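You operate a simulated robot arm through the tools that you are given. There is no shell and no other tool. Be economical: measure what you need, move in short steps, check, and stop when the job is done.

You run a simulated robot arm. Do the job below in one go: nothing can be reset, and whatever is moved stays where it is left.

TASK
Put the orange-handled ladle on the purple bench top away on the grey bench top. Put the pot marked "Mung" from the purple bench top on the brown bench top and the pot marked "Water" on top of the square pink tub. Take the short teal brush and leave it in the cream bowl. Fetch the teal scrub pad and set it on the lower shelf of the steel rack. Put the little grey block in the peanut sack. Take the orange cup on the blue bench top and put it away on the green bench top. The order is free. Set down upright: cup.

The check looks at the end state, three seconds after you hand in, the way a careful person would. Anything else that was tipped, shoved, dropped, spilled or broken makes it a failure.

THE ROBOT
A 6-joint arm with a two-finger gripper on a trunk, on a base that drives. Base frame: it is fixed to the floor where the robot stands at the start and does not move with it; the origin is under the middle of the robot, x ahead of it, y to its left, z up; the surface under the hand at the start is at about z = 85. Readings come in cm, degrees, newtons and seconds.
With the tool pointing down near the work surface it reaches from about 30 to 72 cm from the robot's upright axis, wherever it stands. Its first joint turns from -166.0 to 166.0 degrees. Places, roughly: brown bench top [-130, 180, 80]; cream bowl (15x15x7 cm) [0, 180, 80]; green bench top [20, 190, 80]; grey bench top [280, 0, 80]; little grey block (3x3x3 cm) [-140, -50, 80]; lower shelf of the steel rack (117x24 cm) [270, 2, 124]; orange cup (11x11x8 cm) [150, 190, 90]; orange-handled ladle (10x9x26 cm) [50, -10, 90]; peanut sack [75, 175, 75]; short teal brush (8x6x6 cm) [30, -60, 90]; square pink tub (10x10x6 cm) [80, 30, 90]; tall blue cup, tall grey cup, tall pink cup, tall  [75, 0, 100]; teal scrub pad (7x5x5 cm) [50, -90, 90]. Payload 1.57 kg.
The TCP is the grasp point between the finger pads, 2.1 cm short of the fingertips. In the tool frame z runs along the fingers and y along their closing line. The gripper opens to 7 cm. The gripper's body begins 5 cm behind the TCP.
Orientation is that of the tool frame in the base frame, as [roll, pitch, yaw] about the fixed x, y, z axes, in that order (R = Rz(yaw) Ry(pitch) Rx(roll)). With the fingers straight down and closing along the base's y, the tool's x points along the base's -x, its y along +y and its z along -z.

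THE INTERFACE
- The arm moves only by the tool nudge_tool. Its argument "commands" is a list of rows, each an object of numbers (a shift or turn left out is 0, a gripper value left out holds the last): "dx", "dy", "dz": the shift along the tool's x, y, z in cm; "wx", "wy", "wz": the turn, a rotation vector about the tool's x, y, z in degrees; "claw": the opening, from 0 (shut) to 1 (fully open). In form: [{"dx": .., "dy": .., "dz": .., "wx": .., "wy": .., "wz": .., "claw": ..}, ...]. A call has 1 to 20 rows; each row shifts and turns the commanded pose from where the row before left it, along the tool's axes as they then stand. Rows are played at 5 a second. More than 5 cm and 8.6 degrees between two rows, or a gripper value outside its range, and nothing of the call is played. Where a pose cannot be reached the arm comes as near as it can. A force on the tool above 40 N (or 10 N above the force at the start of the call, whichever is more), or a blocked arm, ends the call early, and 0.2 s more pass. Each finger halts on what it meets, pressing with about 30 N; the grip force reading is that of the motor and also rises with nothing between the fingers. The clock runs only during rows and for 0.2 s after the last one: add rows that do not move to give the fingers time. It gives the time, the measured TCP pose, the force on the tool (base axes), the opening and the grip force at its end, in the units of the frame above (readings bear some noise), with the torque about the TCP (base axes, N m) and any sound that the robot's microphone picked up, and new pictures: "pictures" is both (left out), scene, wrist or none.
- Cameras (640 x 400 px; columns grow to the right, rows downward): "scene" is now at [0.48, 9.61, 150.25]; the picture's right is [-0.57, -0.82, 0.00], its down [-0.59, 0.41, -0.70] and it looks along [0.57, -0.40, -0.72] (base axes); focal length 259 px, centre (320, 200). "wrist" rides on the gripper at [7.9, 0.4, -8.1] in the tool frame; the picture's right is [-0.05, 1.00, 0.00], its down [-0.67, -0.03, -0.75] and it looks along [-0.74, -0.04, 0.67] (tool axes); focal length 256 px, centre (320, 200). There is no depth. A picture from a camera that has moved, and an enlarged one, comes with that camera's place and axes in the base frame and with its lens. The place of the scene camera against the robot may be out by one fixed shift of up to 2.5 cm in any direction.
- drive_base(legs): drives the robot by 1 to 6 legs, each [ahead, left, turn to the left] in cm, cm and degrees, along the robot's own axes; the way and the turn of a leg run together, so that a leg with both is an arc; at most 150 cm and 180 degrees a leg. The arm and the cameras ride along, it lands a little off, and it stops where it bumps. It gives what a move gives, and a new picture of the scene camera.
- head_to(pan, tilt): turns the head with the scene camera to pan (to the left, within 155 degrees either way) and tilt (down, from -29 to 69), counted from straight ahead of the robot. It gives what a move gives, and a new picture of the scene camera.
- enlarge(camera, box): a new picture of the part [left, top, right, bottom] of that camera's present view, enlarged. No time passes.
- close_job(): hands the job in; it is judged then, once.

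Work in short steps. Places have to be worked out from the pictures, the camera data and where the tool is seen: move nearer, look again, correct. Check each grasp and each placing, and mend what went wrong. You have 207 turns and 260 pictures in all, those below and enlarged ones among them. Open the gripper and draw the arm clear of the work before you hand the job in, unless the task says otherwise; then end with one line.

The tools are called after ">>>" by a JSON object that holds its "api" and its "payload". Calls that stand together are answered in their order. nudge_tool: Moves the arm, as the interface text tells. Its arguments: {"type":"object","properties":{"commands":{"type":"array","items":{"type":"object","properties":{"dx":{"type":"number"},"dy":{"type":"number"},"dz":{"type":"number"},"wx":{"type":"number"},"wy":{"type":"number"},"wz":{"type":"number"},"claw":{"type":"number"}}}},"pictures":{"type":"string","enum":["both","scene","wrist","none"]}},"required":["commands"]} The other tools are called the same way: drive_base (legs) drives the base; head_to (pan, tilt) turns the head that bears the scene camera; enlarge (camera, box) takes an enlarged picture of a part of a camera's view; close_job () hands the job in.

At the start:

```text
clock: 0.0
tcp_pos: [39.98, -4.51, 113.64]
orientation: [-180.0, 0.0, 179.9]
force: [-0.1, 0.0, 1.1]
ft_torque: [0.01, -0.01, 0.0]
opening: 7.02
grasp_force: 0.1
robot x, y, heading: [-0.08, -0.1, -0.2]
head pan, tilt: [-34.9, 45.9]
```

scene: 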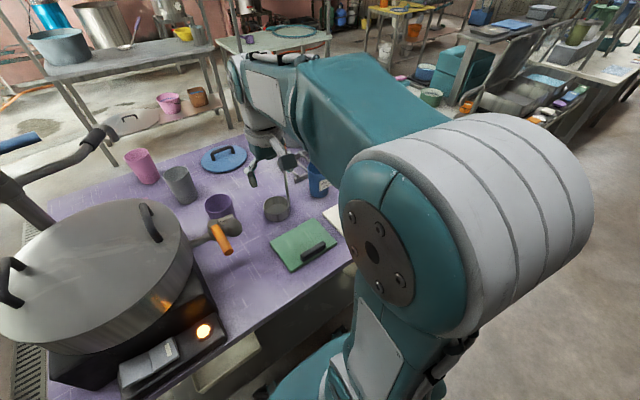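
wrist: 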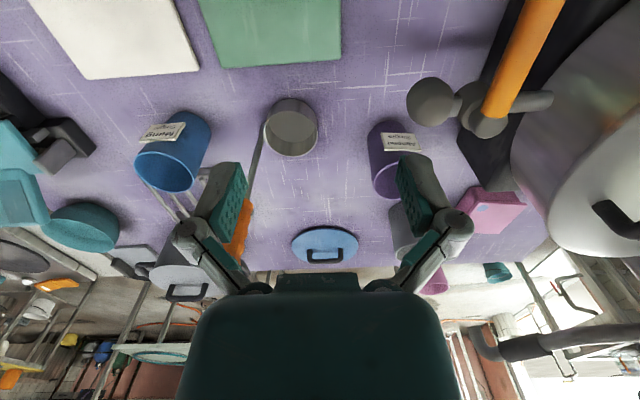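

I start by looking closely at the wrist view to identify the objects on the purple bench.

>>> {"api": "enlarge", "payload": {"camera": "wrist", "box": [100, 60, 360, 300]}}

>>> {"api": "enlarge", "payload": {"camera": "wrist", "box": [340, 60, 600, 300]}}

>>> {"api": "head_to", "payload": {"pan": -75, "tilt": 40}}

```text
1.67 times, centred on (230, 180) of wrist
camera zoom: at [32.13, -4.03, 121.8], right [0.05, 1.0, 0.0], down [0.67, -0.03, 0.75], along [0.74, -0.04, -0.67], focal length 427 px, centre (470, 233)
```

zoom: 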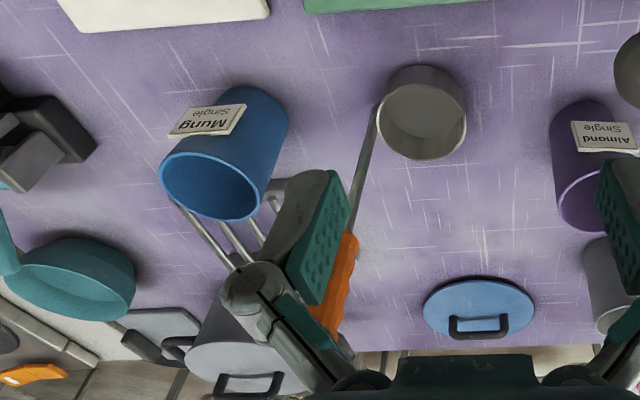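

```text
1.67 times, centred on (470, 180) of wrist
camera zoom: at [32.13, -4.03, 121.8], right [0.05, 1.0, 0.0], down [0.67, -0.03, 0.75], along [0.74, -0.04, -0.67], focal length 427 px, centre (70, 233)
```

zoom: 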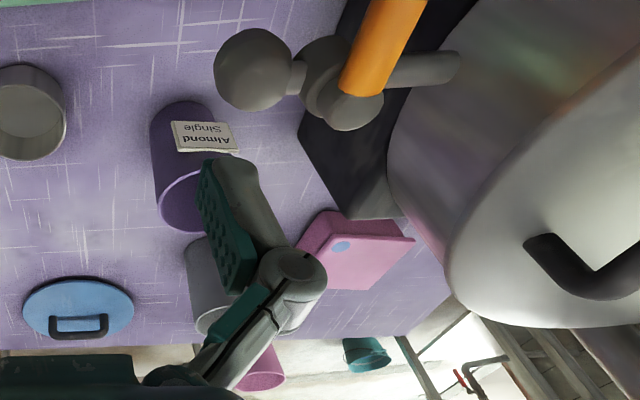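

```text
clock: 1.1
tcp_pos: [39.97, -4.34, 113.66]
orientation: [-180.0, -0.1, -180.0]
force: [-0.1, 0.4, -0.1]
ft_torque: [0.0, 0.0, -0.02]
opening: 7.01
grasp_force: 0.0
robot x, y, heading: [-0.2, -0.06, 0.0]
head pan, tilt: [-75.0, 40.0]
camera scene: at [-3.92, 6.01, 151.12], right [-0.97, -0.26, 0.0], down [-0.17, 0.62, -0.77], along [0.2, -0.74, -0.64], focal length 259 px, centre (320, 200)
```

scene: 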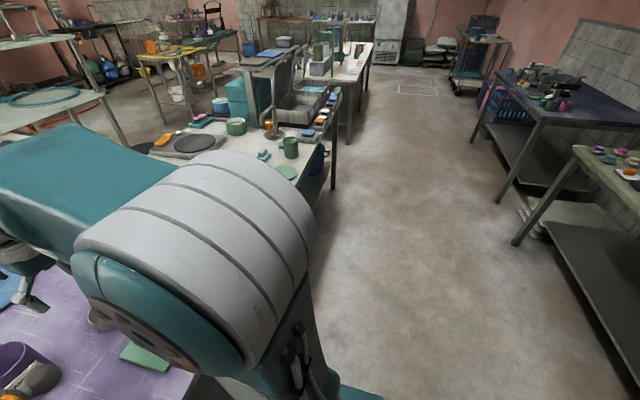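

The blue cup reads "Mung Single" and the purple one "Almond Single". I look around the rest of the room.

>>> {"api": "head_to", "payload": {"pan": 0, "tilt": 35}}

>>> {"api": "head_to", "payload": {"pan": 75, "tilt": 30}}

>>> {"api": "head_to", "payload": {"pan": 145, "tilt": 30}}

>>> {"api": "head_to", "payload": {"pan": -150, "tilt": 35}}

```text
clock: 2.5
tcp_pos: [39.98, -4.4, 113.64]
orientation: [180.0, 0.0, -180.0]
force: [-0.1, -0.3, -0.2]
ft_torque: [0.0, 0.0, 0.03]
opening: 7.0
grasp_force: 0.0
robot x, y, heading: [0.34, -0.1, 0.1]
head pan, tilt: [0.0, 35.0]
camera scene: at [2.69, 14.22, 151.86], right [0.0, -1.0, 0.0], down [-0.57, 0.0, -0.82], along [0.82, 0.0, -0.57], focal length 259 px, centre (320, 200)
```

scene: 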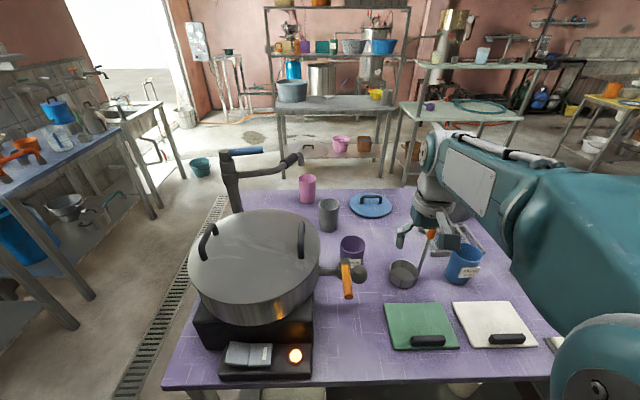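

```text
clock: 4.0
tcp_pos: [39.96, -4.35, 113.54]
orientation: [-180.0, 0.0, -180.0]
force: [-0.6, 0.5, -0.3]
ft_torque: [-0.01, 0.0, 0.0]
opening: 6.98
grasp_force: 0.0
robot x, y, heading: [-0.26, -0.0, 0.2]
head pan, tilt: [75.0, 30.0]
camera scene: at [-3.78, 22.96, 152.64], right [0.97, -0.26, 0.0], down [-0.13, -0.48, -0.87], along [0.22, 0.84, -0.5], focal length 259 px, centre (320, 200)
```

scene: 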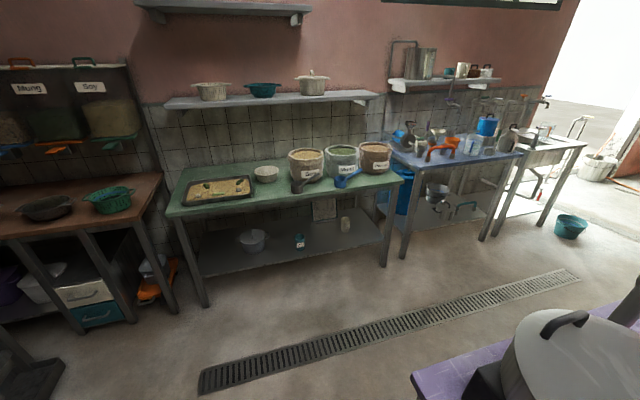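

```text
clock: 5.4
tcp_pos: [40.01, -4.43, 113.58]
orientation: [-180.0, 0.0, -179.9]
force: [-0.6, -0.8, -0.6]
ft_torque: [-0.04, 0.03, 0.0]
opening: 7.01
grasp_force: 0.1
robot x, y, heading: [0.15, -0.18, 0.2]
head pan, tilt: [145.0, 30.0]
camera scene: at [-13.53, 19.42, 152.65], right [0.57, 0.82, 0.0], down [0.41, -0.29, -0.87], along [-0.71, 0.5, -0.5], focal length 259 px, centre (320, 200)
```

scene: 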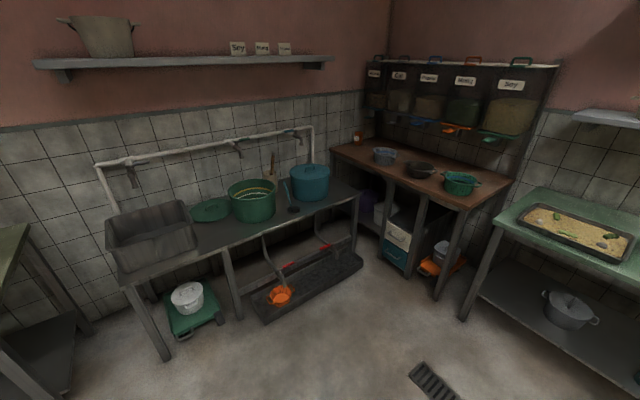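

```text
clock: 9.4
tcp_pos: [40.01, -4.45, 113.56]
orientation: [179.9, 0.0, -180.0]
force: [0.5, 0.5, -0.4]
ft_torque: [-0.03, -0.02, -0.01]
opening: 6.99
grasp_force: 0.0
robot x, y, heading: [0.05, -0.09, 0.2]
head pan, tilt: [-150.0, 35.0]
camera scene: at [-13.75, 9.82, 151.88], right [-0.5, 0.87, 0.0], down [0.5, 0.29, -0.82], along [-0.71, -0.41, -0.57], focal length 259 px, centre (320, 200)
```

scene: 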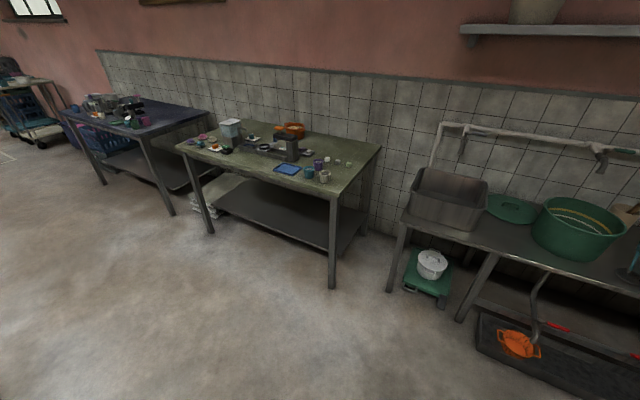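

Now a closer look at the purple bench from the head camera.

>>> {"api": "head_to", "payload": {"pan": 0, "tilt": 40}}

>>> {"api": "enlarge", "payload": {"camera": "scene", "box": [280, 140, 520, 290]}}

>>> {"api": "nudge_tool", "payload": {"commands": [{"dz": -4, "dx": -3}, {"dz": -4, "dx": -3}, {"dz": -4}, {"dz": -3}], "pictures": "wrist"}}

```text
clock: 11.8
tcp_pos: [39.98, -4.34, 113.6]
orientation: [180.0, 0.0, -180.0]
force: [0.4, -0.2, -0.2]
ft_torque: [0.01, 0.04, 0.02]
opening: 6.98
grasp_force: 0.0
robot x, y, heading: [-0.11, 0.08, 0.1]
head pan, tilt: [0.0, 40.0]
camera scene: at [2.38, 14.22, 151.11], right [0.0, -1.0, 0.0], down [-0.64, 0.0, -0.77], along [0.77, 0.0, -0.64], focal length 259 px, centre (320, 200)
```

scene: 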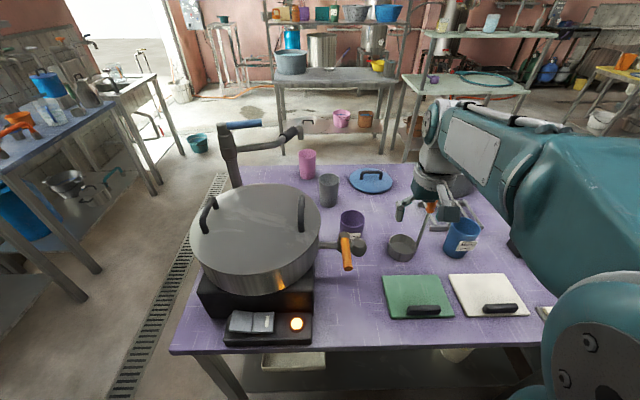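

```text
2.67 times, centred on (400, 215) of scene
camera zoom: at [2.38, 14.22, 151.11], right [0.0, -1.0, 0.0], down [-0.64, 0.0, -0.77], along [0.77, 0.0, -0.64], focal length 691 px, centre (107, 160)
```

zoom: 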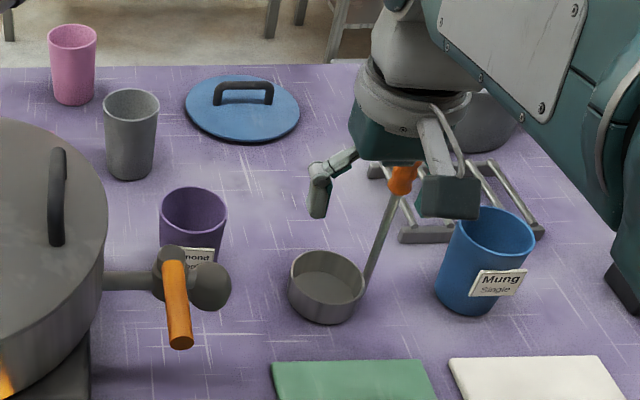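

```text
clock: 12.8
tcp_pos: [45.98, -4.34, 128.56]
orientation: [179.9, -0.1, -180.0]
force: [0.4, -1.1, 0.4]
ft_torque: [-0.03, 0.02, -0.01]
opening: 7.02
grasp_force: 0.0
robot x, y, heading: [0.19, 0.14, 0.0]
head pan, tilt: [0.0, 40.0]
camera wrist: at [38.12, -4.01, 136.87], right [0.05, 1.0, 0.0], down [0.67, -0.04, 0.74], along [0.74, -0.04, -0.67], focal length 256 px, centre (320, 200)
```

wrist: 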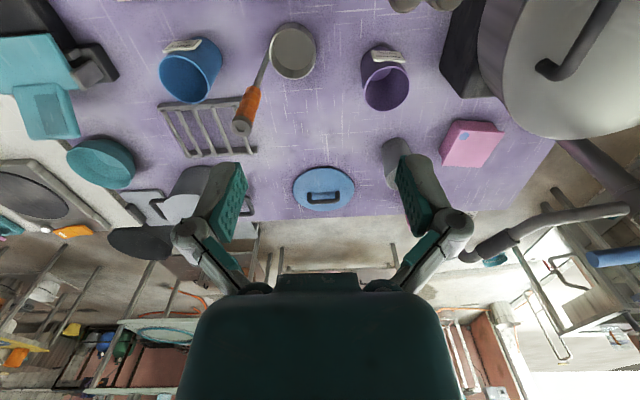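

The bench layout is clear; Water must be the grey or pink cup with its label turned away. First I grasp the ladle: handle top is judged near (52.7,-13.5,111), so I move above it and look.

>>> {"api": "nudge_tool", "payload": {"commands": [{"dx": -3, "dy": -4}, {"dx": -3.7, "dy": -3}, {"dy": -2.2, "dz": 2}, {"dz": 2.5}, {}], "pictures": "both"}}

```text
clock: 14.0
tcp_pos: [52.74, -13.67, 124.21]
orientation: [-180.0, 0.0, -180.0]
force: [-0.4, -0.9, 0.0]
ft_torque: [0.0, -0.02, 0.0]
opening: 6.99
grasp_force: 0.0
robot x, y, heading: [0.06, -0.18, 0.0]
head pan, tilt: [0.0, 40.0]
camera scene: at [2.46, 14.2, 151.11], right [0.0, -1.0, 0.0], down [-0.64, 0.0, -0.77], along [0.77, 0.0, -0.64], focal length 259 px, centre (320, 200)
camera wrist: at [44.84, -13.3, 132.34], right [0.05, 1.0, 0.0], down [0.67, -0.04, 0.74], along [0.74, -0.04, -0.67], focal length 256 px, centre (320, 200)
```

scene: 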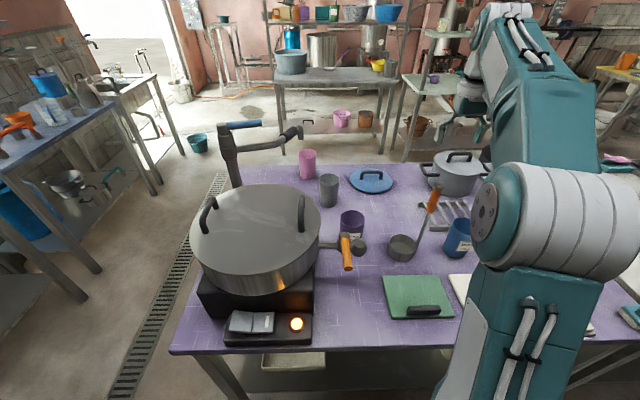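
wrist: 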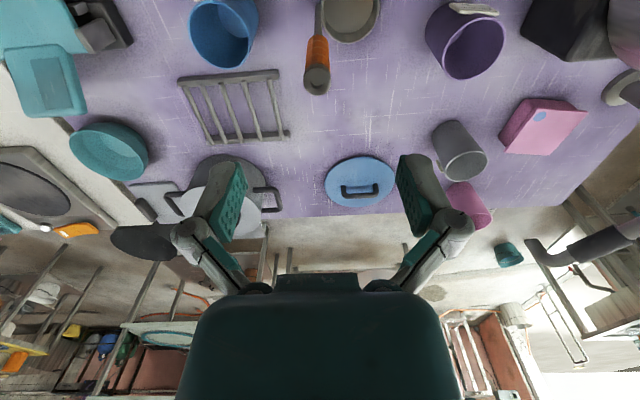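

Handle top triangulates to about (54.3,-14.1,109.5). I lower onto it and check just before closing.

>>> {"api": "nudge_tool", "payload": {"commands": [{"dx": -1.6, "dy": -0.5, "dz": 3}, {"dz": 4}, {"dz": 3}, {}], "pictures": "both"}}

```text
clock: 15.0
tcp_pos: [54.34, -14.39, 114.11]
orientation: [-179.9, 0.0, 180.0]
force: [-0.3, 0.1, -0.2]
ft_torque: [-0.04, 0.01, 0.0]
opening: 7.0
grasp_force: 0.2
robot x, y, heading: [0.04, -0.22, 0.3]
head pan, tilt: [0.0, 40.0]
camera scene: at [2.47, 14.15, 151.11], right [0.0, -1.0, 0.0], down [-0.64, 0.0, -0.77], along [0.77, 0.0, -0.64], focal length 259 px, centre (320, 200)
camera wrist: at [46.58, -13.94, 122.22], right [0.05, 1.0, 0.0], down [0.67, -0.04, 0.75], along [0.74, -0.04, -0.67], focal length 256 px, centre (320, 200)
```

scene: 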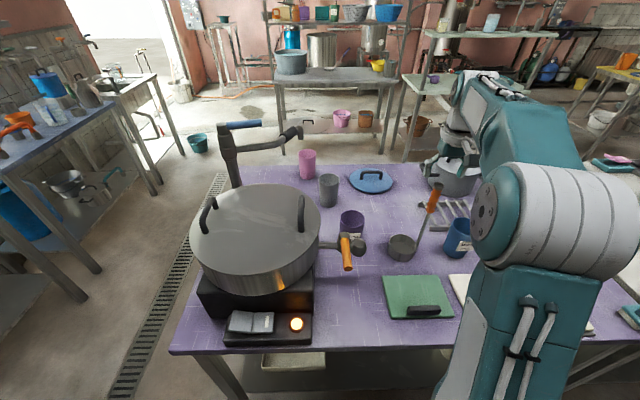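
wrist: 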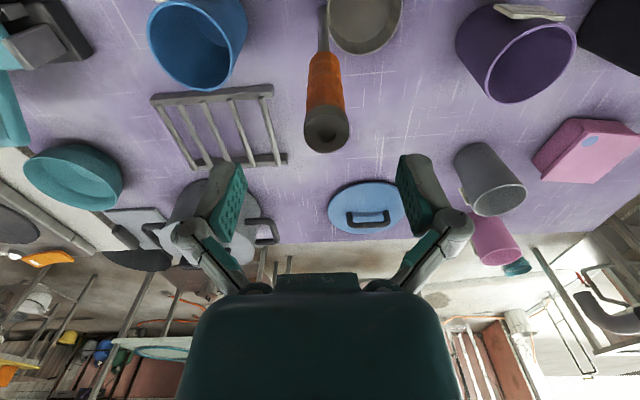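

Handle top sits at (54.7,-14.0); descend 7.5 cm and close.

>>> {"api": "nudge_tool", "payload": {"commands": [{"dx": -0.4, "dy": 0.3, "dz": 4}, {"dz": 3.5}, {}, {"claw": 0}, {}, {}, {}], "pictures": "wrist"}}

```text
clock: 16.6
tcp_pos: [54.83, -14.04, 106.82]
orientation: [-179.8, 0.2, -180.0]
force: [2.9, -1.7, 19.8]
ft_torque: [0.0, -0.29, 0.0]
opening: 2.19
grasp_force: 29.7
robot x, y, heading: [0.33, 0.12, -0.0]
head pan, tilt: [0.0, 40.0]
camera wrist: at [46.93, -13.71, 114.97], right [0.05, 1.0, 0.0], down [0.66, -0.03, 0.75], along [0.75, -0.04, -0.66], focal length 256 px, centre (320, 200)
```

wrist: 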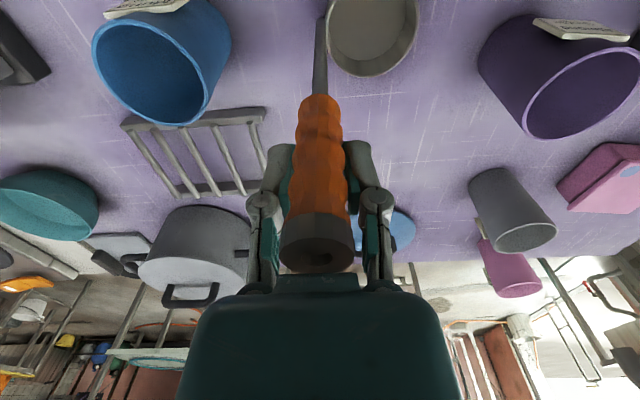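

Grip holds (2.2 cm). I lift the ladle clear.

>>> {"api": "nudge_tool", "payload": {"commands": [{"dz": -2}, {"dz": -4}, {"dz": -4}, {"dz": -4}, {"dz": -4}, {"dz": -3}, {}], "pictures": "both"}}

>>> {"api": "enlarge", "payload": {"camera": "wrist", "box": [400, 60, 640, 210]}}

```text
clock: 18.2
tcp_pos: [54.6, -14.0, 127.72]
orientation: [179.9, 0.0, -180.0]
force: [-0.2, 0.7, -1.1]
ft_torque: [-0.07, -0.06, -0.01]
opening: 2.17
grasp_force: 30.5
robot x, y, heading: [0.28, -0.03, -0.1]
head pan, tilt: [0.0, 40.0]
camera scene: at [2.49, 14.16, 151.11], right [0.0, -1.0, 0.0], down [-0.64, 0.0, -0.77], along [0.77, 0.0, -0.64], focal length 259 px, centre (320, 200)
camera wrist: at [46.82, -13.59, 135.93], right [0.05, 1.0, 0.0], down [0.67, -0.04, 0.74], along [0.74, -0.04, -0.67], focal length 256 px, centre (320, 200)
```

scene: 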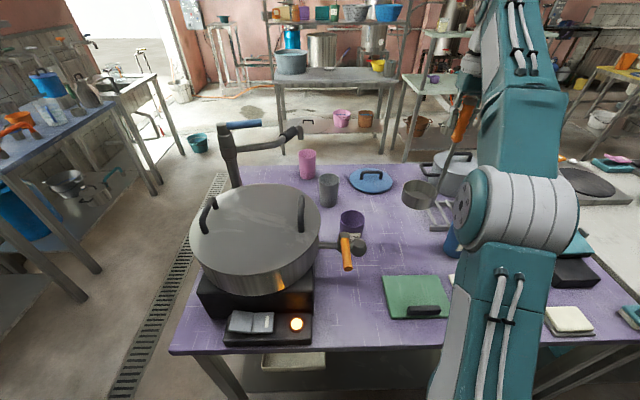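
wrist: 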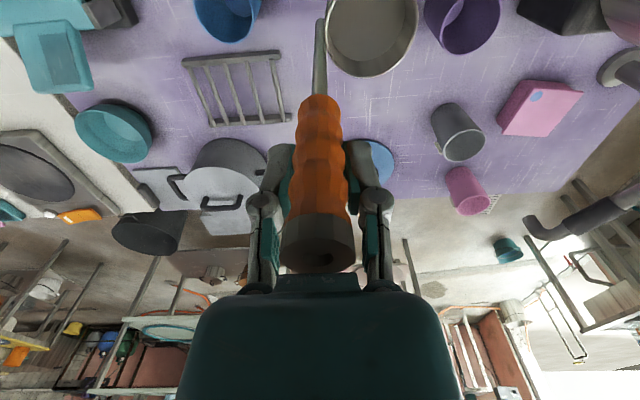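

```text
2.67 times, centred on (520, 135) of wrist
camera zoom: at [46.82, -13.59, 135.93], right [0.05, 1.0, 0.0], down [0.67, -0.04, 0.74], along [0.74, -0.04, -0.67], focal length 683 px, centre (-213, 373)
```

zoom: 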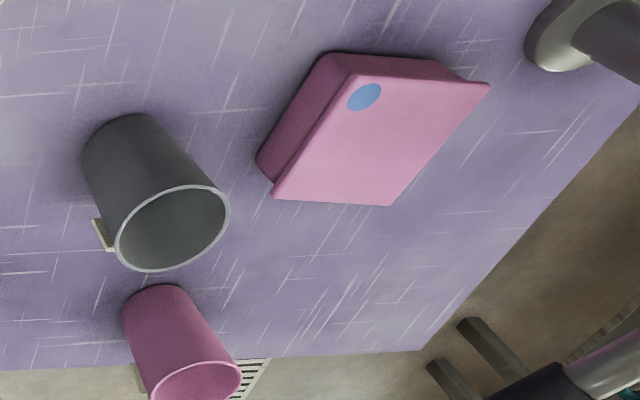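

Both the grey and pink cups have labels on their far-right sides; I'll read them from beyond the bench. I tuck the ladle in and drive back, left, then ahead toward the grey bench.

>>> {"api": "nudge_tool", "payload": {"commands": [{"dx": 4, "dz": -2, "claw": 0}, {"dx": 4, "dz": -2}, {"dx": 2, "dz": -2}, {}], "pictures": "none"}}

>>> {"api": "drive_base", "payload": {"legs": [[-40, 0, 0], [0, 105, 0], [100, 0, 0]]}}

```text
clock: 19.2
tcp_pos: [44.7, -14.0, 133.71]
orientation: [-180.0, 0.0, 179.9]
force: [0.4, -0.3, -1.3]
ft_torque: [-0.03, 0.02, 0.0]
opening: 2.21
grasp_force: 30.4
robot x, y, heading: [-0.01, -0.1, -0.0]
head pan, tilt: [0.0, 40.0]
```

```text
clock: 31.5
tcp_pos: [106.8, 89.07, 133.59]
orientation: [180.0, 0.0, 179.5]
force: [0.7, -0.1, -2.3]
ft_torque: [-0.05, -0.02, 0.0]
opening: 2.15
grasp_force: 29.8
robot x, y, heading: [62.65, 103.44, -0.2]
head pan, tilt: [0.0, 40.0]
camera scene: at [64.75, 117.52, 151.11], right [-0.01, -1.0, 0.0], down [-0.64, 0.01, -0.77], along [0.77, -0.01, -0.64], focal length 259 px, centre (320, 200)
```

scene: 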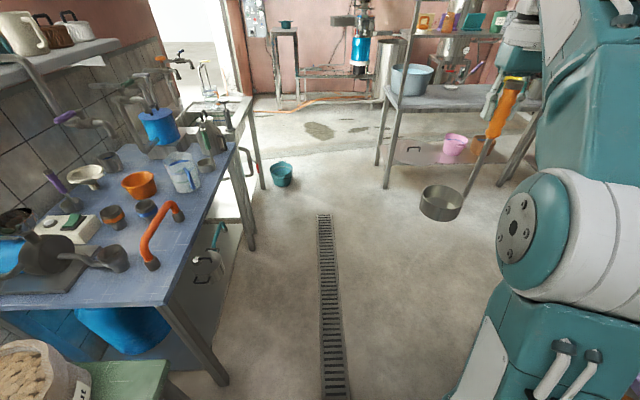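

Path is clear (teal bucket is well to the left at about y=158). Continue to in front of the grey bench.

>>> {"api": "drive_base", "payload": {"legs": [[125, 0, 0], [0, -85, 0]]}}

>>> {"api": "head_to", "payload": {"pan": 0, "tilt": 20}}

>>> {"api": "head_to", "payload": {"pan": -35, "tilt": 20}}

```text
clock: 41.9
tcp_pos: [224.27, -2.03, 133.71]
orientation: [-179.9, -0.1, 176.8]
force: [-0.8, -0.2, -1.1]
ft_torque: [-0.07, -0.02, -0.01]
opening: 2.15
grasp_force: 29.5
robot x, y, heading: [180.38, 14.21, -3.0]
head pan, tilt: [0.0, 40.0]
camera scene: at [183.6, 28.45, 151.09], right [-0.05, -1.0, 0.0], down [-0.64, 0.03, -0.77], along [0.76, -0.04, -0.64], focal length 259 px, centre (320, 200)
```

scene: 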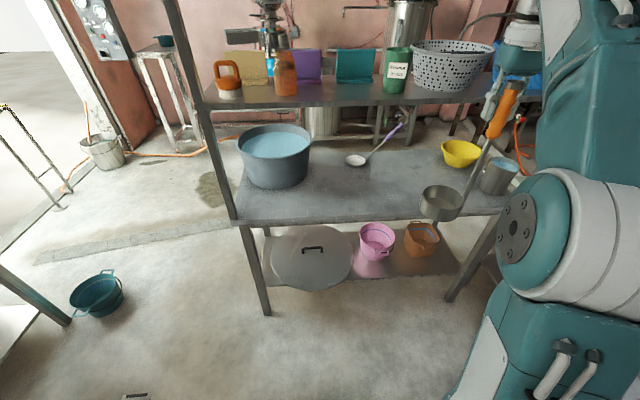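

```text
clock: 42.7
tcp_pos: [224.22, -2.07, 133.61]
orientation: [-180.0, 0.0, 176.9]
force: [0.0, -0.2, -2.6]
ft_torque: [-0.03, 0.0, 0.02]
opening: 2.14
grasp_force: 29.6
robot x, y, heading: [180.15, 14.24, -3.2]
head pan, tilt: [0.0, 20.0]
camera scene: at [184.4, 28.25, 154.24], right [-0.05, -1.0, 0.0], down [-0.34, 0.02, -0.94], along [0.94, -0.05, -0.34], focal length 259 px, centre (320, 200)
```

scene: 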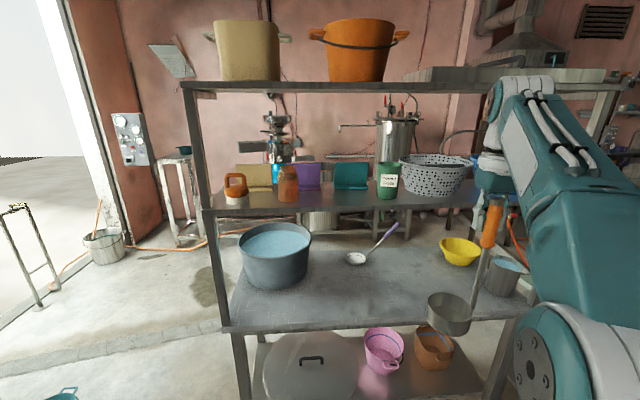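

```text
clock: 43.7
tcp_pos: [224.19, -2.13, 133.79]
orientation: [180.0, 0.0, 176.9]
force: [0.1, 0.6, -1.8]
ft_torque: [-0.04, -0.03, 0.01]
opening: 2.14
grasp_force: 29.8
robot x, y, heading: [180.29, 14.32, -3.0]
head pan, tilt: [-35.0, 20.0]
camera scene: at [182.43, 22.97, 154.25], right [-0.62, -0.79, 0.0], down [-0.27, 0.21, -0.94], along [0.74, -0.58, -0.34], focal length 259 px, centre (320, 200)
```

scene: 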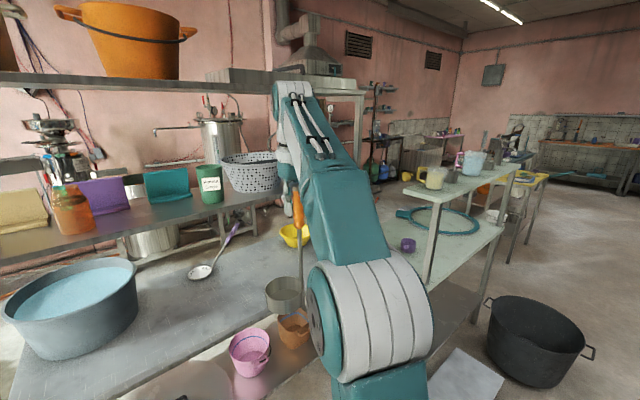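

The grey bench's middle is free (y about -15..30, x 254–290), but the rack shelf overhangs its front strip, so the ladle must go in low and lie down. I lower it in front of the bench, then tilt the tool forward.

>>> {"api": "nudge_tool", "payload": {"commands": [{"dz": 5, "dx": -1.5}, {"dz": 5, "dx": -1.5}, {"dz": 5, "dx": -1.5}, {"dz": 5, "dx": -1.5}, {"dz": 5, "dx": -1.5}, {"dz": 4}, {"wy": -8}, {"wy": -8}, {"wy": -8}, {"wy": -8}, {}], "pictures": "scene"}}

```text
refused: row 1 steps farther than a row can; nothing moved
```

>>> {"api": "nudge_tool", "payload": {"commands": [{"dz": 4.5, "dx": -1.5}, {"dz": 4.5, "dx": -1.5}, {"dz": 4.5, "dx": -1.5}, {"dz": 4.5, "dx": -1.5}, {"dz": 4.5, "dx": -1.5}, {"dz": 4.5}, {"wy": -8}, {"wy": -8}, {"wy": -8}, {"wy": -8}, {}], "pictures": "scene"}}

```text
clock: 46.1
tcp_pos: [231.75, -2.42, 106.76]
orientation: [179.9, 32.0, 176.8]
force: [-0.6, -0.1, -2.3]
ft_torque: [-0.03, 0.11, -0.03]
opening: 2.16
grasp_force: 30.4
robot x, y, heading: [180.31, 14.28, -3.1]
head pan, tilt: [-35.0, 20.0]
camera scene: at [182.41, 22.97, 154.25], right [-0.62, -0.79, 0.0], down [-0.27, 0.21, -0.94], along [0.74, -0.58, -0.34], focal length 259 px, centre (320, 200)
```

scene: 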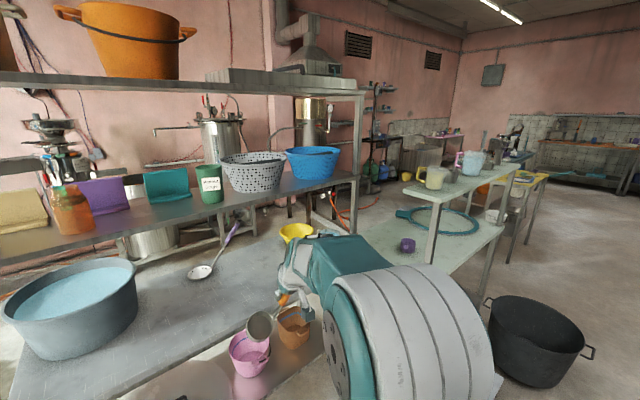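

Tilting works. I continue to near-horizontal, then roll so the bowl sits slightly above the handle.

>>> {"api": "nudge_tool", "payload": {"commands": [{"wy": -8}, {"wy": -8}, {"wy": -8}, {"wy": -8}, {"wy": -8}, {"wy": -8}, {"wy": -4}, {"wz": 8}, {"wz": 8}, {"wz": 8}, {"wz": 8}, {}], "pictures": "wrist"}}

>>> {"api": "head_to", "payload": {"pan": -15, "tilt": 42}}

```text
clock: 48.7
tcp_pos: [231.65, -2.49, 106.59]
orientation: [101.1, 57.4, 96.3]
force: [-0.1, 0.2, -0.9]
ft_torque: [-0.06, 0.25, -0.03]
opening: 2.16
grasp_force: 30.3
robot x, y, heading: [180.11, 14.23, -2.9]
head pan, tilt: [-35.0, 20.0]
camera wrist: at [223.22, 2.46, 101.18], right [0.1, 0.81, 0.57], down [-0.7, -0.35, 0.62], along [0.7, -0.47, 0.54], focal length 256 px, centre (320, 200)
```

wrist: 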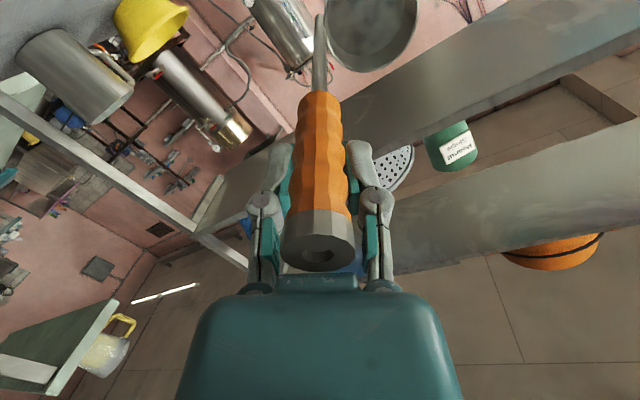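

```text
clock: 49.6
tcp_pos: [231.62, -2.55, 106.72]
orientation: [101.1, 57.6, 96.3]
force: [0.4, -0.1, -1.1]
ft_torque: [-0.04, 0.24, 0.0]
opening: 2.14
grasp_force: 30.3
robot x, y, heading: [180.27, 14.32, -3.0]
head pan, tilt: [-15.0, 42.0]
camera scene: at [183.02, 26.1, 150.82], right [-0.31, -0.95, 0.0], down [-0.64, 0.21, -0.74], along [0.71, -0.23, -0.67], focal length 259 px, centre (320, 200)
```

scene: 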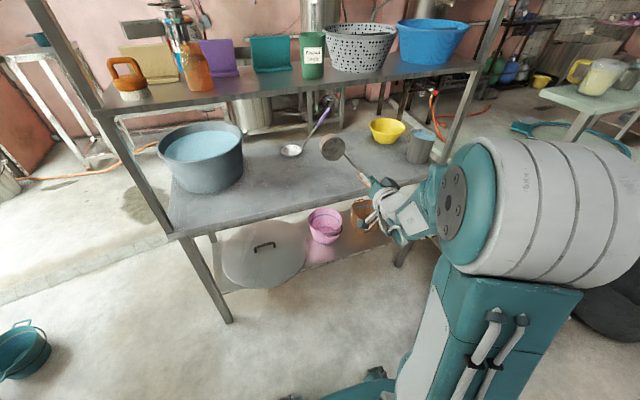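

Ladle is horizontal with the bowl up-side. I lower about 12 cm and slide it forward beneath the shelf.

>>> {"api": "nudge_tool", "payload": {"commands": [{"dx": 3.4, "dy": -2.1}, {"dx": 3.4, "dy": -2.1}, {"dx": 3.4, "dy": -2.1}, {"dz": 4.5}, {"dz": 4.5}, {"dz": 4.5}, {"dz": 4.5}, {"dz": 4.5}, {}], "pictures": "both"}}

```text
clock: 51.6
tcp_pos: [252.93, -3.63, 92.53]
orientation: [101.2, 57.4, 96.4]
force: [-0.7, 0.6, -0.8]
ft_torque: [-0.03, 0.23, -0.01]
opening: 2.13
grasp_force: 30.1
robot x, y, heading: [180.41, 14.28, -3.1]
head pan, tilt: [-15.0, 42.0]
camera scene: at [183.15, 26.09, 150.82], right [-0.31, -0.95, 0.0], down [-0.64, 0.21, -0.74], along [0.7, -0.23, -0.67], focal length 259 px, centre (320, 200)
camera wrist: at [244.54, 1.38, 86.94], right [0.1, 0.81, 0.57], down [-0.7, -0.35, 0.62], along [0.7, -0.47, 0.54], focal length 256 px, centre (320, 200)
```

scene: 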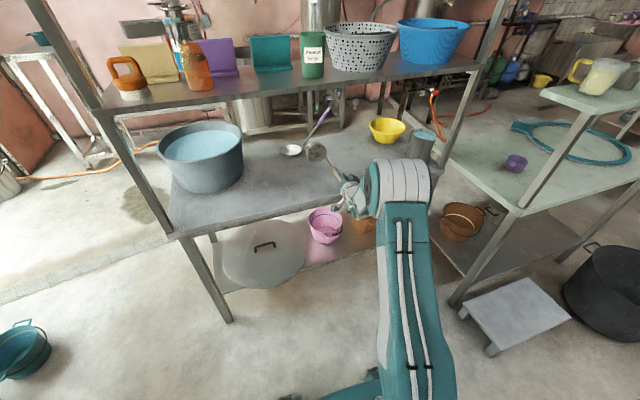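
wrist: 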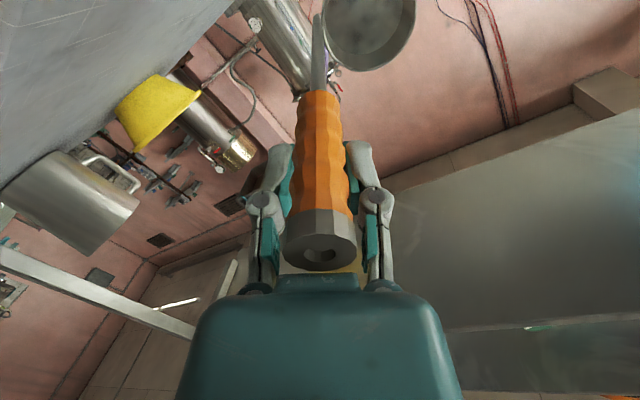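

About 12 cm above the bench. I go a further 3 cm in and lower stepwise, watching force.

>>> {"api": "nudge_tool", "payload": {"commands": [{"dz": 3.5}, {"dx": 2.5, "dy": -1.6}, {"dx": 1.7, "dy": -1.05}, {"dx": 0.85, "dy": -0.53}, {}], "pictures": "scene"}}

>>> {"api": "enlarge", "payload": {"camera": "scene", "box": [270, 110, 430, 210]}}

```text
clock: 52.8
tcp_pos: [255.58, -3.86, 86.12]
orientation: [101.1, 57.5, 96.3]
force: [-0.1, 0.7, -1.1]
ft_torque: [0.01, 0.26, 0.02]
opening: 2.14
grasp_force: 30.0
robot x, y, heading: [180.5, 14.09, -3.0]
head pan, tilt: [-15.0, 42.0]
camera scene: at [183.16, 26.08, 150.82], right [-0.31, -0.95, 0.0], down [-0.64, 0.21, -0.74], along [0.7, -0.23, -0.67], focal length 259 px, centre (320, 200)
```

scene: 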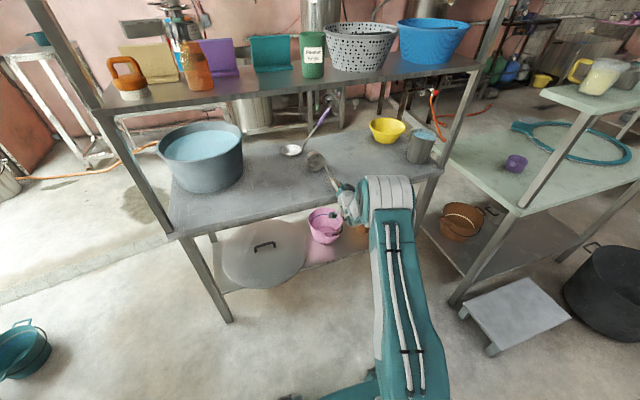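

```text
4.00 times, centred on (350, 160) of scene
camera zoom: at [183.16, 26.08, 150.82], right [-0.31, -0.95, 0.0], down [-0.64, 0.21, -0.74], along [0.7, -0.23, -0.67], focal length 1036 px, centre (200, 360)
```

zoom: 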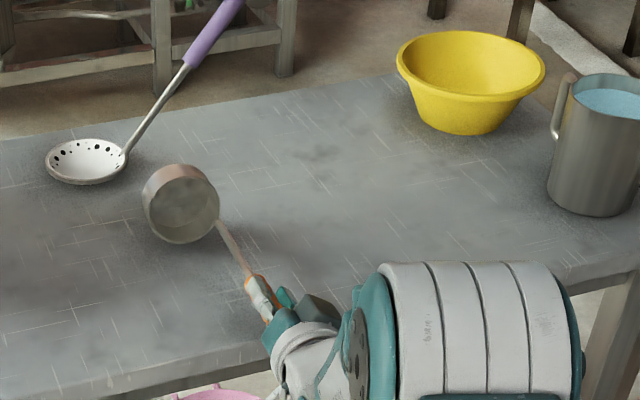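

Bowl appears just above the bench. Keep lowering in small steps.

>>> {"api": "nudge_tool", "payload": {"commands": [{"dx": 0.85, "dy": -0.53}, {"dx": 0.42, "dy": -0.27}, {"dx": 0.42, "dy": -0.27}, {"dx": 0.42, "dy": -0.27}, {}], "pictures": "none"}}

>>> {"api": "enlarge", "payload": {"camera": "scene", "box": [270, 110, 430, 210]}}

```text
clock: 54.0
tcp_pos: [255.29, -3.79, 83.66]
orientation: [101.4, 57.5, 96.5]
force: [-0.3, 0.3, 1.2]
ft_torque: [0.02, 0.0, -0.02]
opening: 0.0
grasp_force: 28.4
robot x, y, heading: [180.16, 14.44, -3.3]
head pan, tilt: [-15.0, 42.0]
```

```text
4.00 times, centred on (350, 160) of scene
camera zoom: at [183.13, 26.08, 150.82], right [-0.31, -0.95, 0.0], down [-0.64, 0.21, -0.74], along [0.71, -0.23, -0.67], focal length 1036 px, centre (200, 360)
```

zoom: 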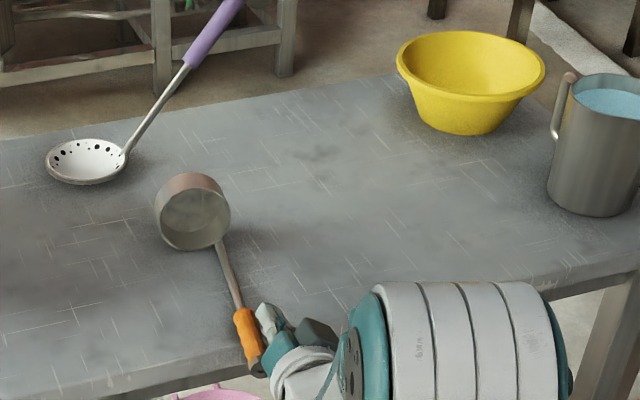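

The ladle slid out of the grip on contact and lies on the bench. I draw the gripper straight back and check.

>>> {"api": "nudge_tool", "payload": {"commands": [{"dz": -2}, {"dz": -4}, {"dz": -4.5}, {"dz": -4.5}, {"dz": -4.5}, {}], "pictures": "none"}}

>>> {"api": "enlarge", "payload": {"camera": "scene", "box": [250, 110, 410, 210]}}

```text
clock: 55.4
tcp_pos: [236.1, -3.0, 85.84]
orientation: [101.0, 57.5, 96.3]
force: [0.5, -0.3, -0.1]
ft_torque: [0.01, -0.03, 0.05]
opening: 0.0
grasp_force: 28.4
robot x, y, heading: [180.35, 14.32, -2.9]
head pan, tilt: [-15.0, 42.0]
```

```text
4.00 times, centred on (330, 160) of scene
camera zoom: at [183.06, 26.06, 150.82], right [-0.31, -0.95, 0.0], down [-0.64, 0.21, -0.74], along [0.71, -0.23, -0.67], focal length 1036 px, centre (280, 360)
```

zoom: 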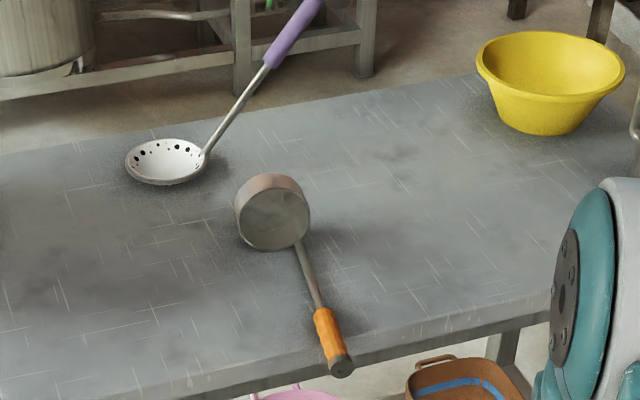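

Ladle is lying stably on the grey bench. I right the tool again and turn the robot toward the purple bench to read labels.

>>> {"api": "nudge_tool", "payload": {"commands": [{"wz": -8, "dz": -2}, {"wz": -8}, {"wz": -8}, {"wz": -8}, {"wy": 8, "dx": -3}, {"wy": 8, "dx": -3}, {"wy": 8, "dx": -3}, {"wy": 8, "dx": -3}, {"wy": 8, "dx": -3}, {"wy": 8, "dx": -3}, {"wy": 8, "dx": -3}, {"wy": 8}, {"wy": 8}, {"wy": 8}, {"wy": 8}, {"dz": -4}, {"dz": -4, "claw": 1}, {"dz": -4}, {}], "pictures": "none"}}

>>> {"api": "drive_base", "payload": {"legs": [[-5, 0, 0], [0, 0, 180]]}}

```text
clock: 59.4
tcp_pos: [243.14, -5.28, 113.08]
orientation: [175.3, -4.1, 176.9]
force: [-0.9, -0.7, 0.9]
ft_torque: [0.02, 0.0, 0.02]
opening: 6.97
grasp_force: 0.0
out of reach, approached as far as the arm can: row 4, 17, 18
robot x, y, heading: [180.17, 14.5, -3.3]
head pan, tilt: [-15.0, 42.0]
```

```text
clock: 67.6
tcp_pos: [112.59, 34.17, 113.14]
orientation: [175.4, -4.2, -3.1]
force: [-0.9, -0.2, -0.3]
ft_torque: [0.04, 0.01, 0.0]
opening: 7.0
grasp_force: 0.2
robot x, y, heading: [175.45, 14.35, 176.9]
head pan, tilt: [-15.0, 42.0]
camera scene: at [172.02, 0.22, 150.82], right [0.31, 0.95, 0.0], down [0.64, -0.21, -0.74], along [-0.7, 0.23, -0.67], focal length 259 px, centre (320, 200)
```

scene: 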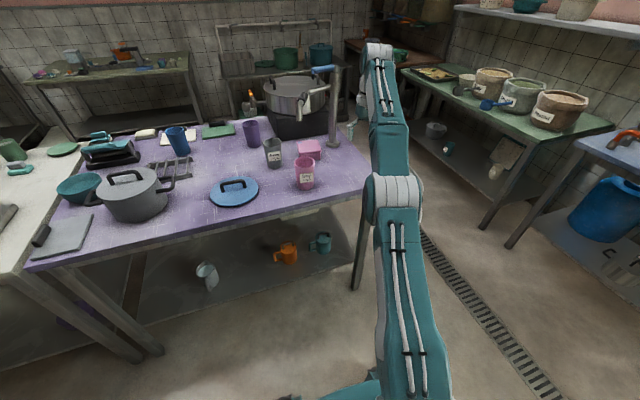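

Both labels should be visible now; zoom in on cups and on the cream bench.

>>> {"api": "enlarge", "payload": {"camera": "scene", "box": [230, 110, 350, 200]}}

>>> {"api": "enlarge", "payload": {"camera": "scene", "box": [0, 100, 240, 250]}}

```text
4.44 times, centred on (290, 155) of scene
camera zoom: at [172.02, 0.22, 150.82], right [0.31, 0.95, 0.0], down [0.64, -0.21, -0.74], along [-0.7, 0.23, -0.67], focal length 1152 px, centre (453, 400)
```

zoom: 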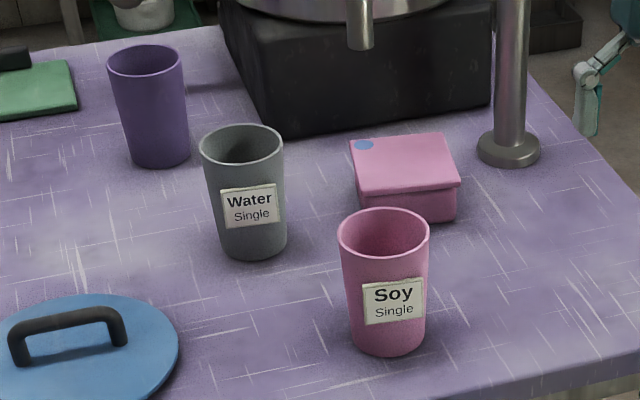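

```text
2.67 times, centred on (120, 175) of scene
camera zoom: at [172.02, 0.22, 150.82], right [0.31, 0.95, 0.0], down [0.64, -0.21, -0.74], along [-0.7, 0.23, -0.67], focal length 691 px, centre (853, 267)
```

zoom: 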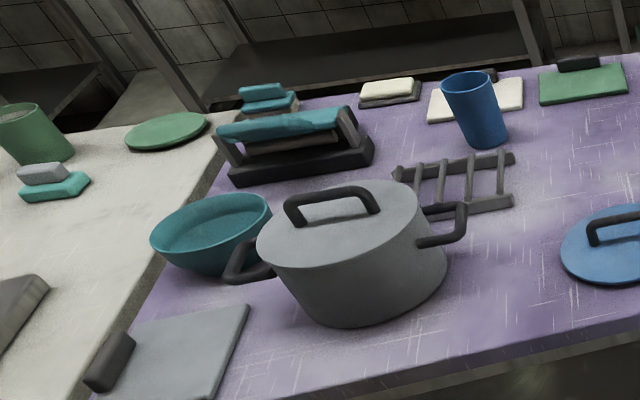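

Water is the grey cup (≈(74,11)), tub top centre ≈(74.4,27,91). I straighten the tool, pull the arm in to the robot's middle, then drive up to the bench.

>>> {"api": "nudge_tool", "payload": {"commands": [{"wx": 4.7, "dx": 3, "dz": -2}, {"wy": -4.1, "dx": 3, "dz": -2}, {"dx": 3, "dy": 3, "dz": -2}, {"dx": 3, "dy": 3, "dz": -2}, {"dy": 4, "dz": -2}, {"dy": 4}, {"dy": 4}, {}], "pictures": "none"}}

>>> {"api": "drive_base", "payload": {"legs": [[34, 0, 3]]}}

>>> {"api": "head_to", "payload": {"pan": 0, "tilt": 50}}

```text
clock: 69.4
tcp_pos: [123.33, 15.47, 123.6]
orientation: [-179.9, 0.0, -3.1]
force: [-1.4, 0.4, -0.5]
ft_torque: [0.03, -0.01, 0.01]
opening: 7.0
grasp_force: 0.1
robot x, y, heading: [175.72, 14.23, 176.7]
head pan, tilt: [-15.0, 42.0]
```

```text
clock: 71.7
tcp_pos: [89.14, 13.09, 123.57]
orientation: [-179.8, 0.1, 0.3]
force: [0.5, 0.7, -0.5]
ft_torque: [-0.01, 0.05, -0.01]
opening: 7.03
grasp_force: 0.1
robot x, y, heading: [140.74, 15.37, -179.5]
head pan, tilt: [-15.0, 42.0]
camera scene: at [138.64, 0.8, 150.81], right [0.25, 0.97, 0.0], down [0.65, -0.17, -0.74], along [-0.72, 0.19, -0.67], focal length 259 px, centre (320, 200)
```

scene: 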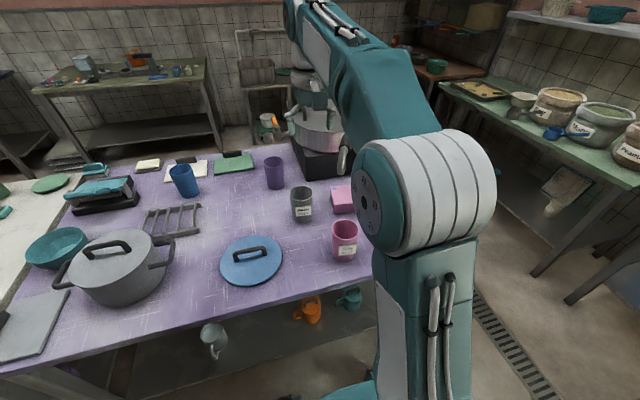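

```text
clock: 72.5
tcp_pos: [89.05, 13.14, 123.69]
orientation: [-179.9, 0.1, 0.4]
force: [0.0, -0.7, 0.2]
ft_torque: [-0.02, -0.01, -0.02]
opening: 6.99
grasp_force: 0.0
robot x, y, heading: [141.43, 15.56, -180.0]
head pan, tilt: [0.0, 50.0]
camera scene: at [139.02, -1.35, 149.69], right [0.0, 1.0, 0.0], down [0.77, 0.0, -0.64], along [-0.64, 0.0, -0.77], focal length 259 px, centre (320, 200)
```

scene: 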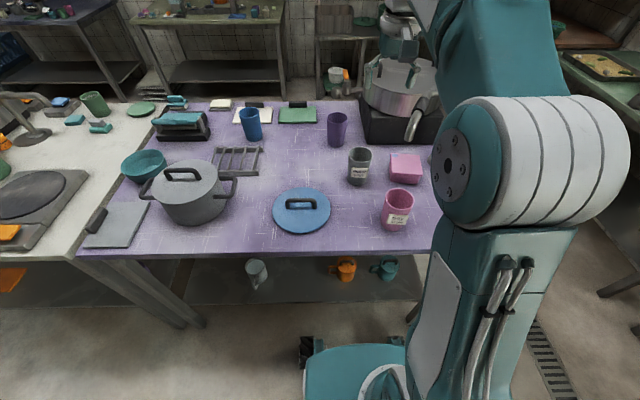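

I move over the grey cup's right-hand (-y) wall for a rim pinch, stopping at z≈108 to look.

>>> {"api": "nudge_tool", "payload": {"commands": [{"dx": -4, "dy": 1.5, "dz": 2}, {"dx": -4, "dy": 2, "dz": 2}, {"dx": -4, "dy": 2, "dz": 2}, {"dx": -2.9, "dz": 3}, {"dz": 3}, {"dz": 2}, {}], "pictures": "both"}}

```text
clock: 74.0
tcp_pos: [75.05, 7.87, 109.17]
orientation: [180.0, 0.1, 0.2]
force: [-0.6, -0.1, 0.0]
ft_torque: [-0.03, 0.01, -0.01]
opening: 6.97
grasp_force: 0.0
out of reach, approached as far as the arm can: row 4
robot x, y, heading: [140.87, 15.15, -179.9]
head pan, tilt: [0.0, 50.0]
camera scene: at [138.95, -1.38, 149.68], right [0.0, 1.0, 0.0], down [0.77, 0.0, -0.64], along [-0.64, 0.0, -0.77], focal length 259 px, centre (320, 200)
camera wrist: at [83.18, 7.39, 117.4], right [-0.05, -1.0, 0.0], down [-0.67, 0.03, 0.75], along [-0.75, 0.04, -0.67], focal length 256 px, centre (320, 200)
```

scene: 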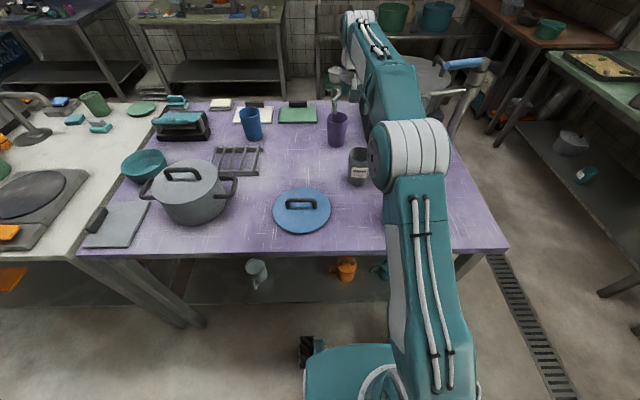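
wrist: 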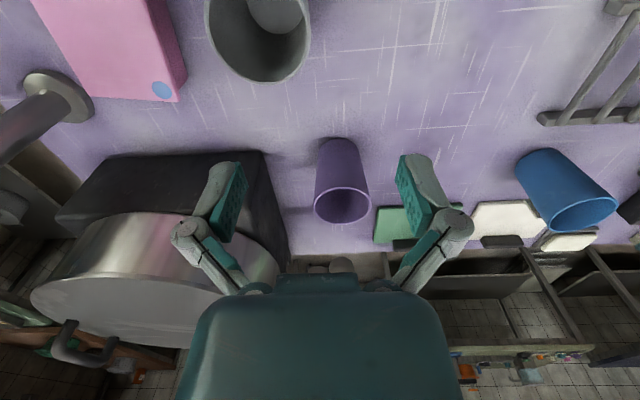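

Wrist view puts the cup centre near (77,11.6), meaning the scene camera is ~2 cm off along the robot's forward axis. I shift x by +2 and lower some, then check.

>>> {"api": "nudge_tool", "payload": {"commands": [{"dx": 2, "dz": 2}, {"dz": 4}, {}], "pictures": "both"}}

>>> {"api": "enlarge", "payload": {"camera": "scene", "box": [300, 120, 460, 240]}}

```text
clock: 74.8
tcp_pos: [76.92, 7.8, 103.14]
orientation: [-179.9, 0.2, 0.3]
force: [-0.3, 0.7, -0.2]
ft_torque: [-0.03, 0.01, 0.0]
opening: 6.98
grasp_force: 0.1
robot x, y, heading: [141.0, 15.48, -179.9]
head pan, tilt: [0.0, 50.0]
camera scene: at [138.96, -1.39, 149.68], right [0.0, 1.0, 0.0], down [0.77, 0.0, -0.64], along [-0.64, 0.0, -0.77], focal length 259 px, centre (320, 200)
camera wrist: at [85.04, 7.36, 111.29], right [-0.05, -1.0, 0.0], down [-0.67, 0.03, 0.75], along [-0.74, 0.04, -0.67], focal length 256 px, centre (320, 200)
```

scene: 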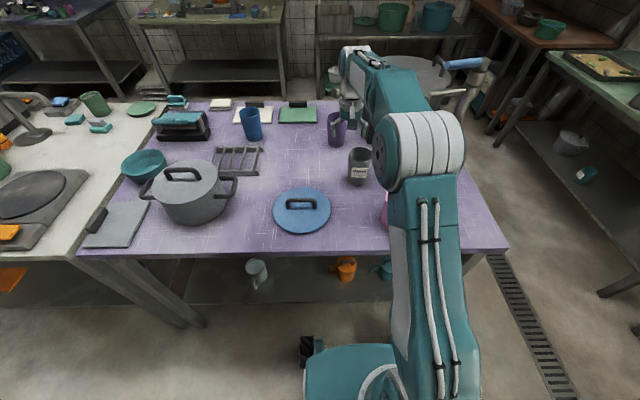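
wrist: 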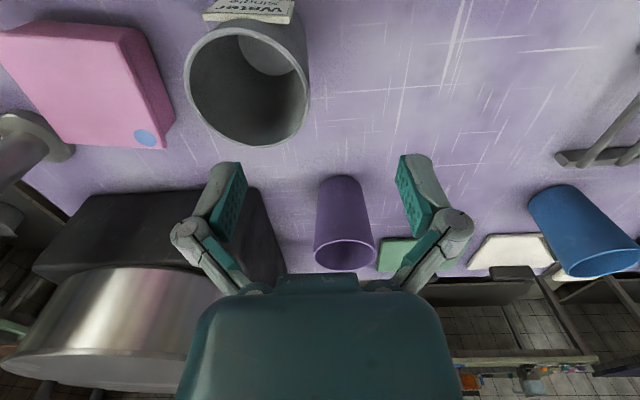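

```text
3.33 times, centred on (380, 180) of scene
camera zoom: at [138.96, -1.39, 149.68], right [0.0, 1.0, 0.0], down [0.77, 0.0, -0.64], along [-0.64, 0.0, -0.77], focal length 864 px, centre (120, 267)
```

zoom: 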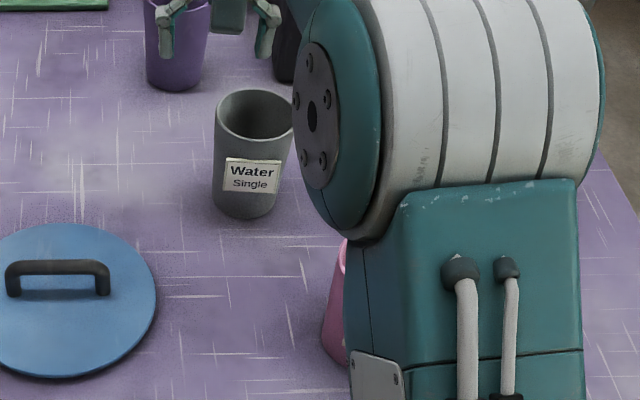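

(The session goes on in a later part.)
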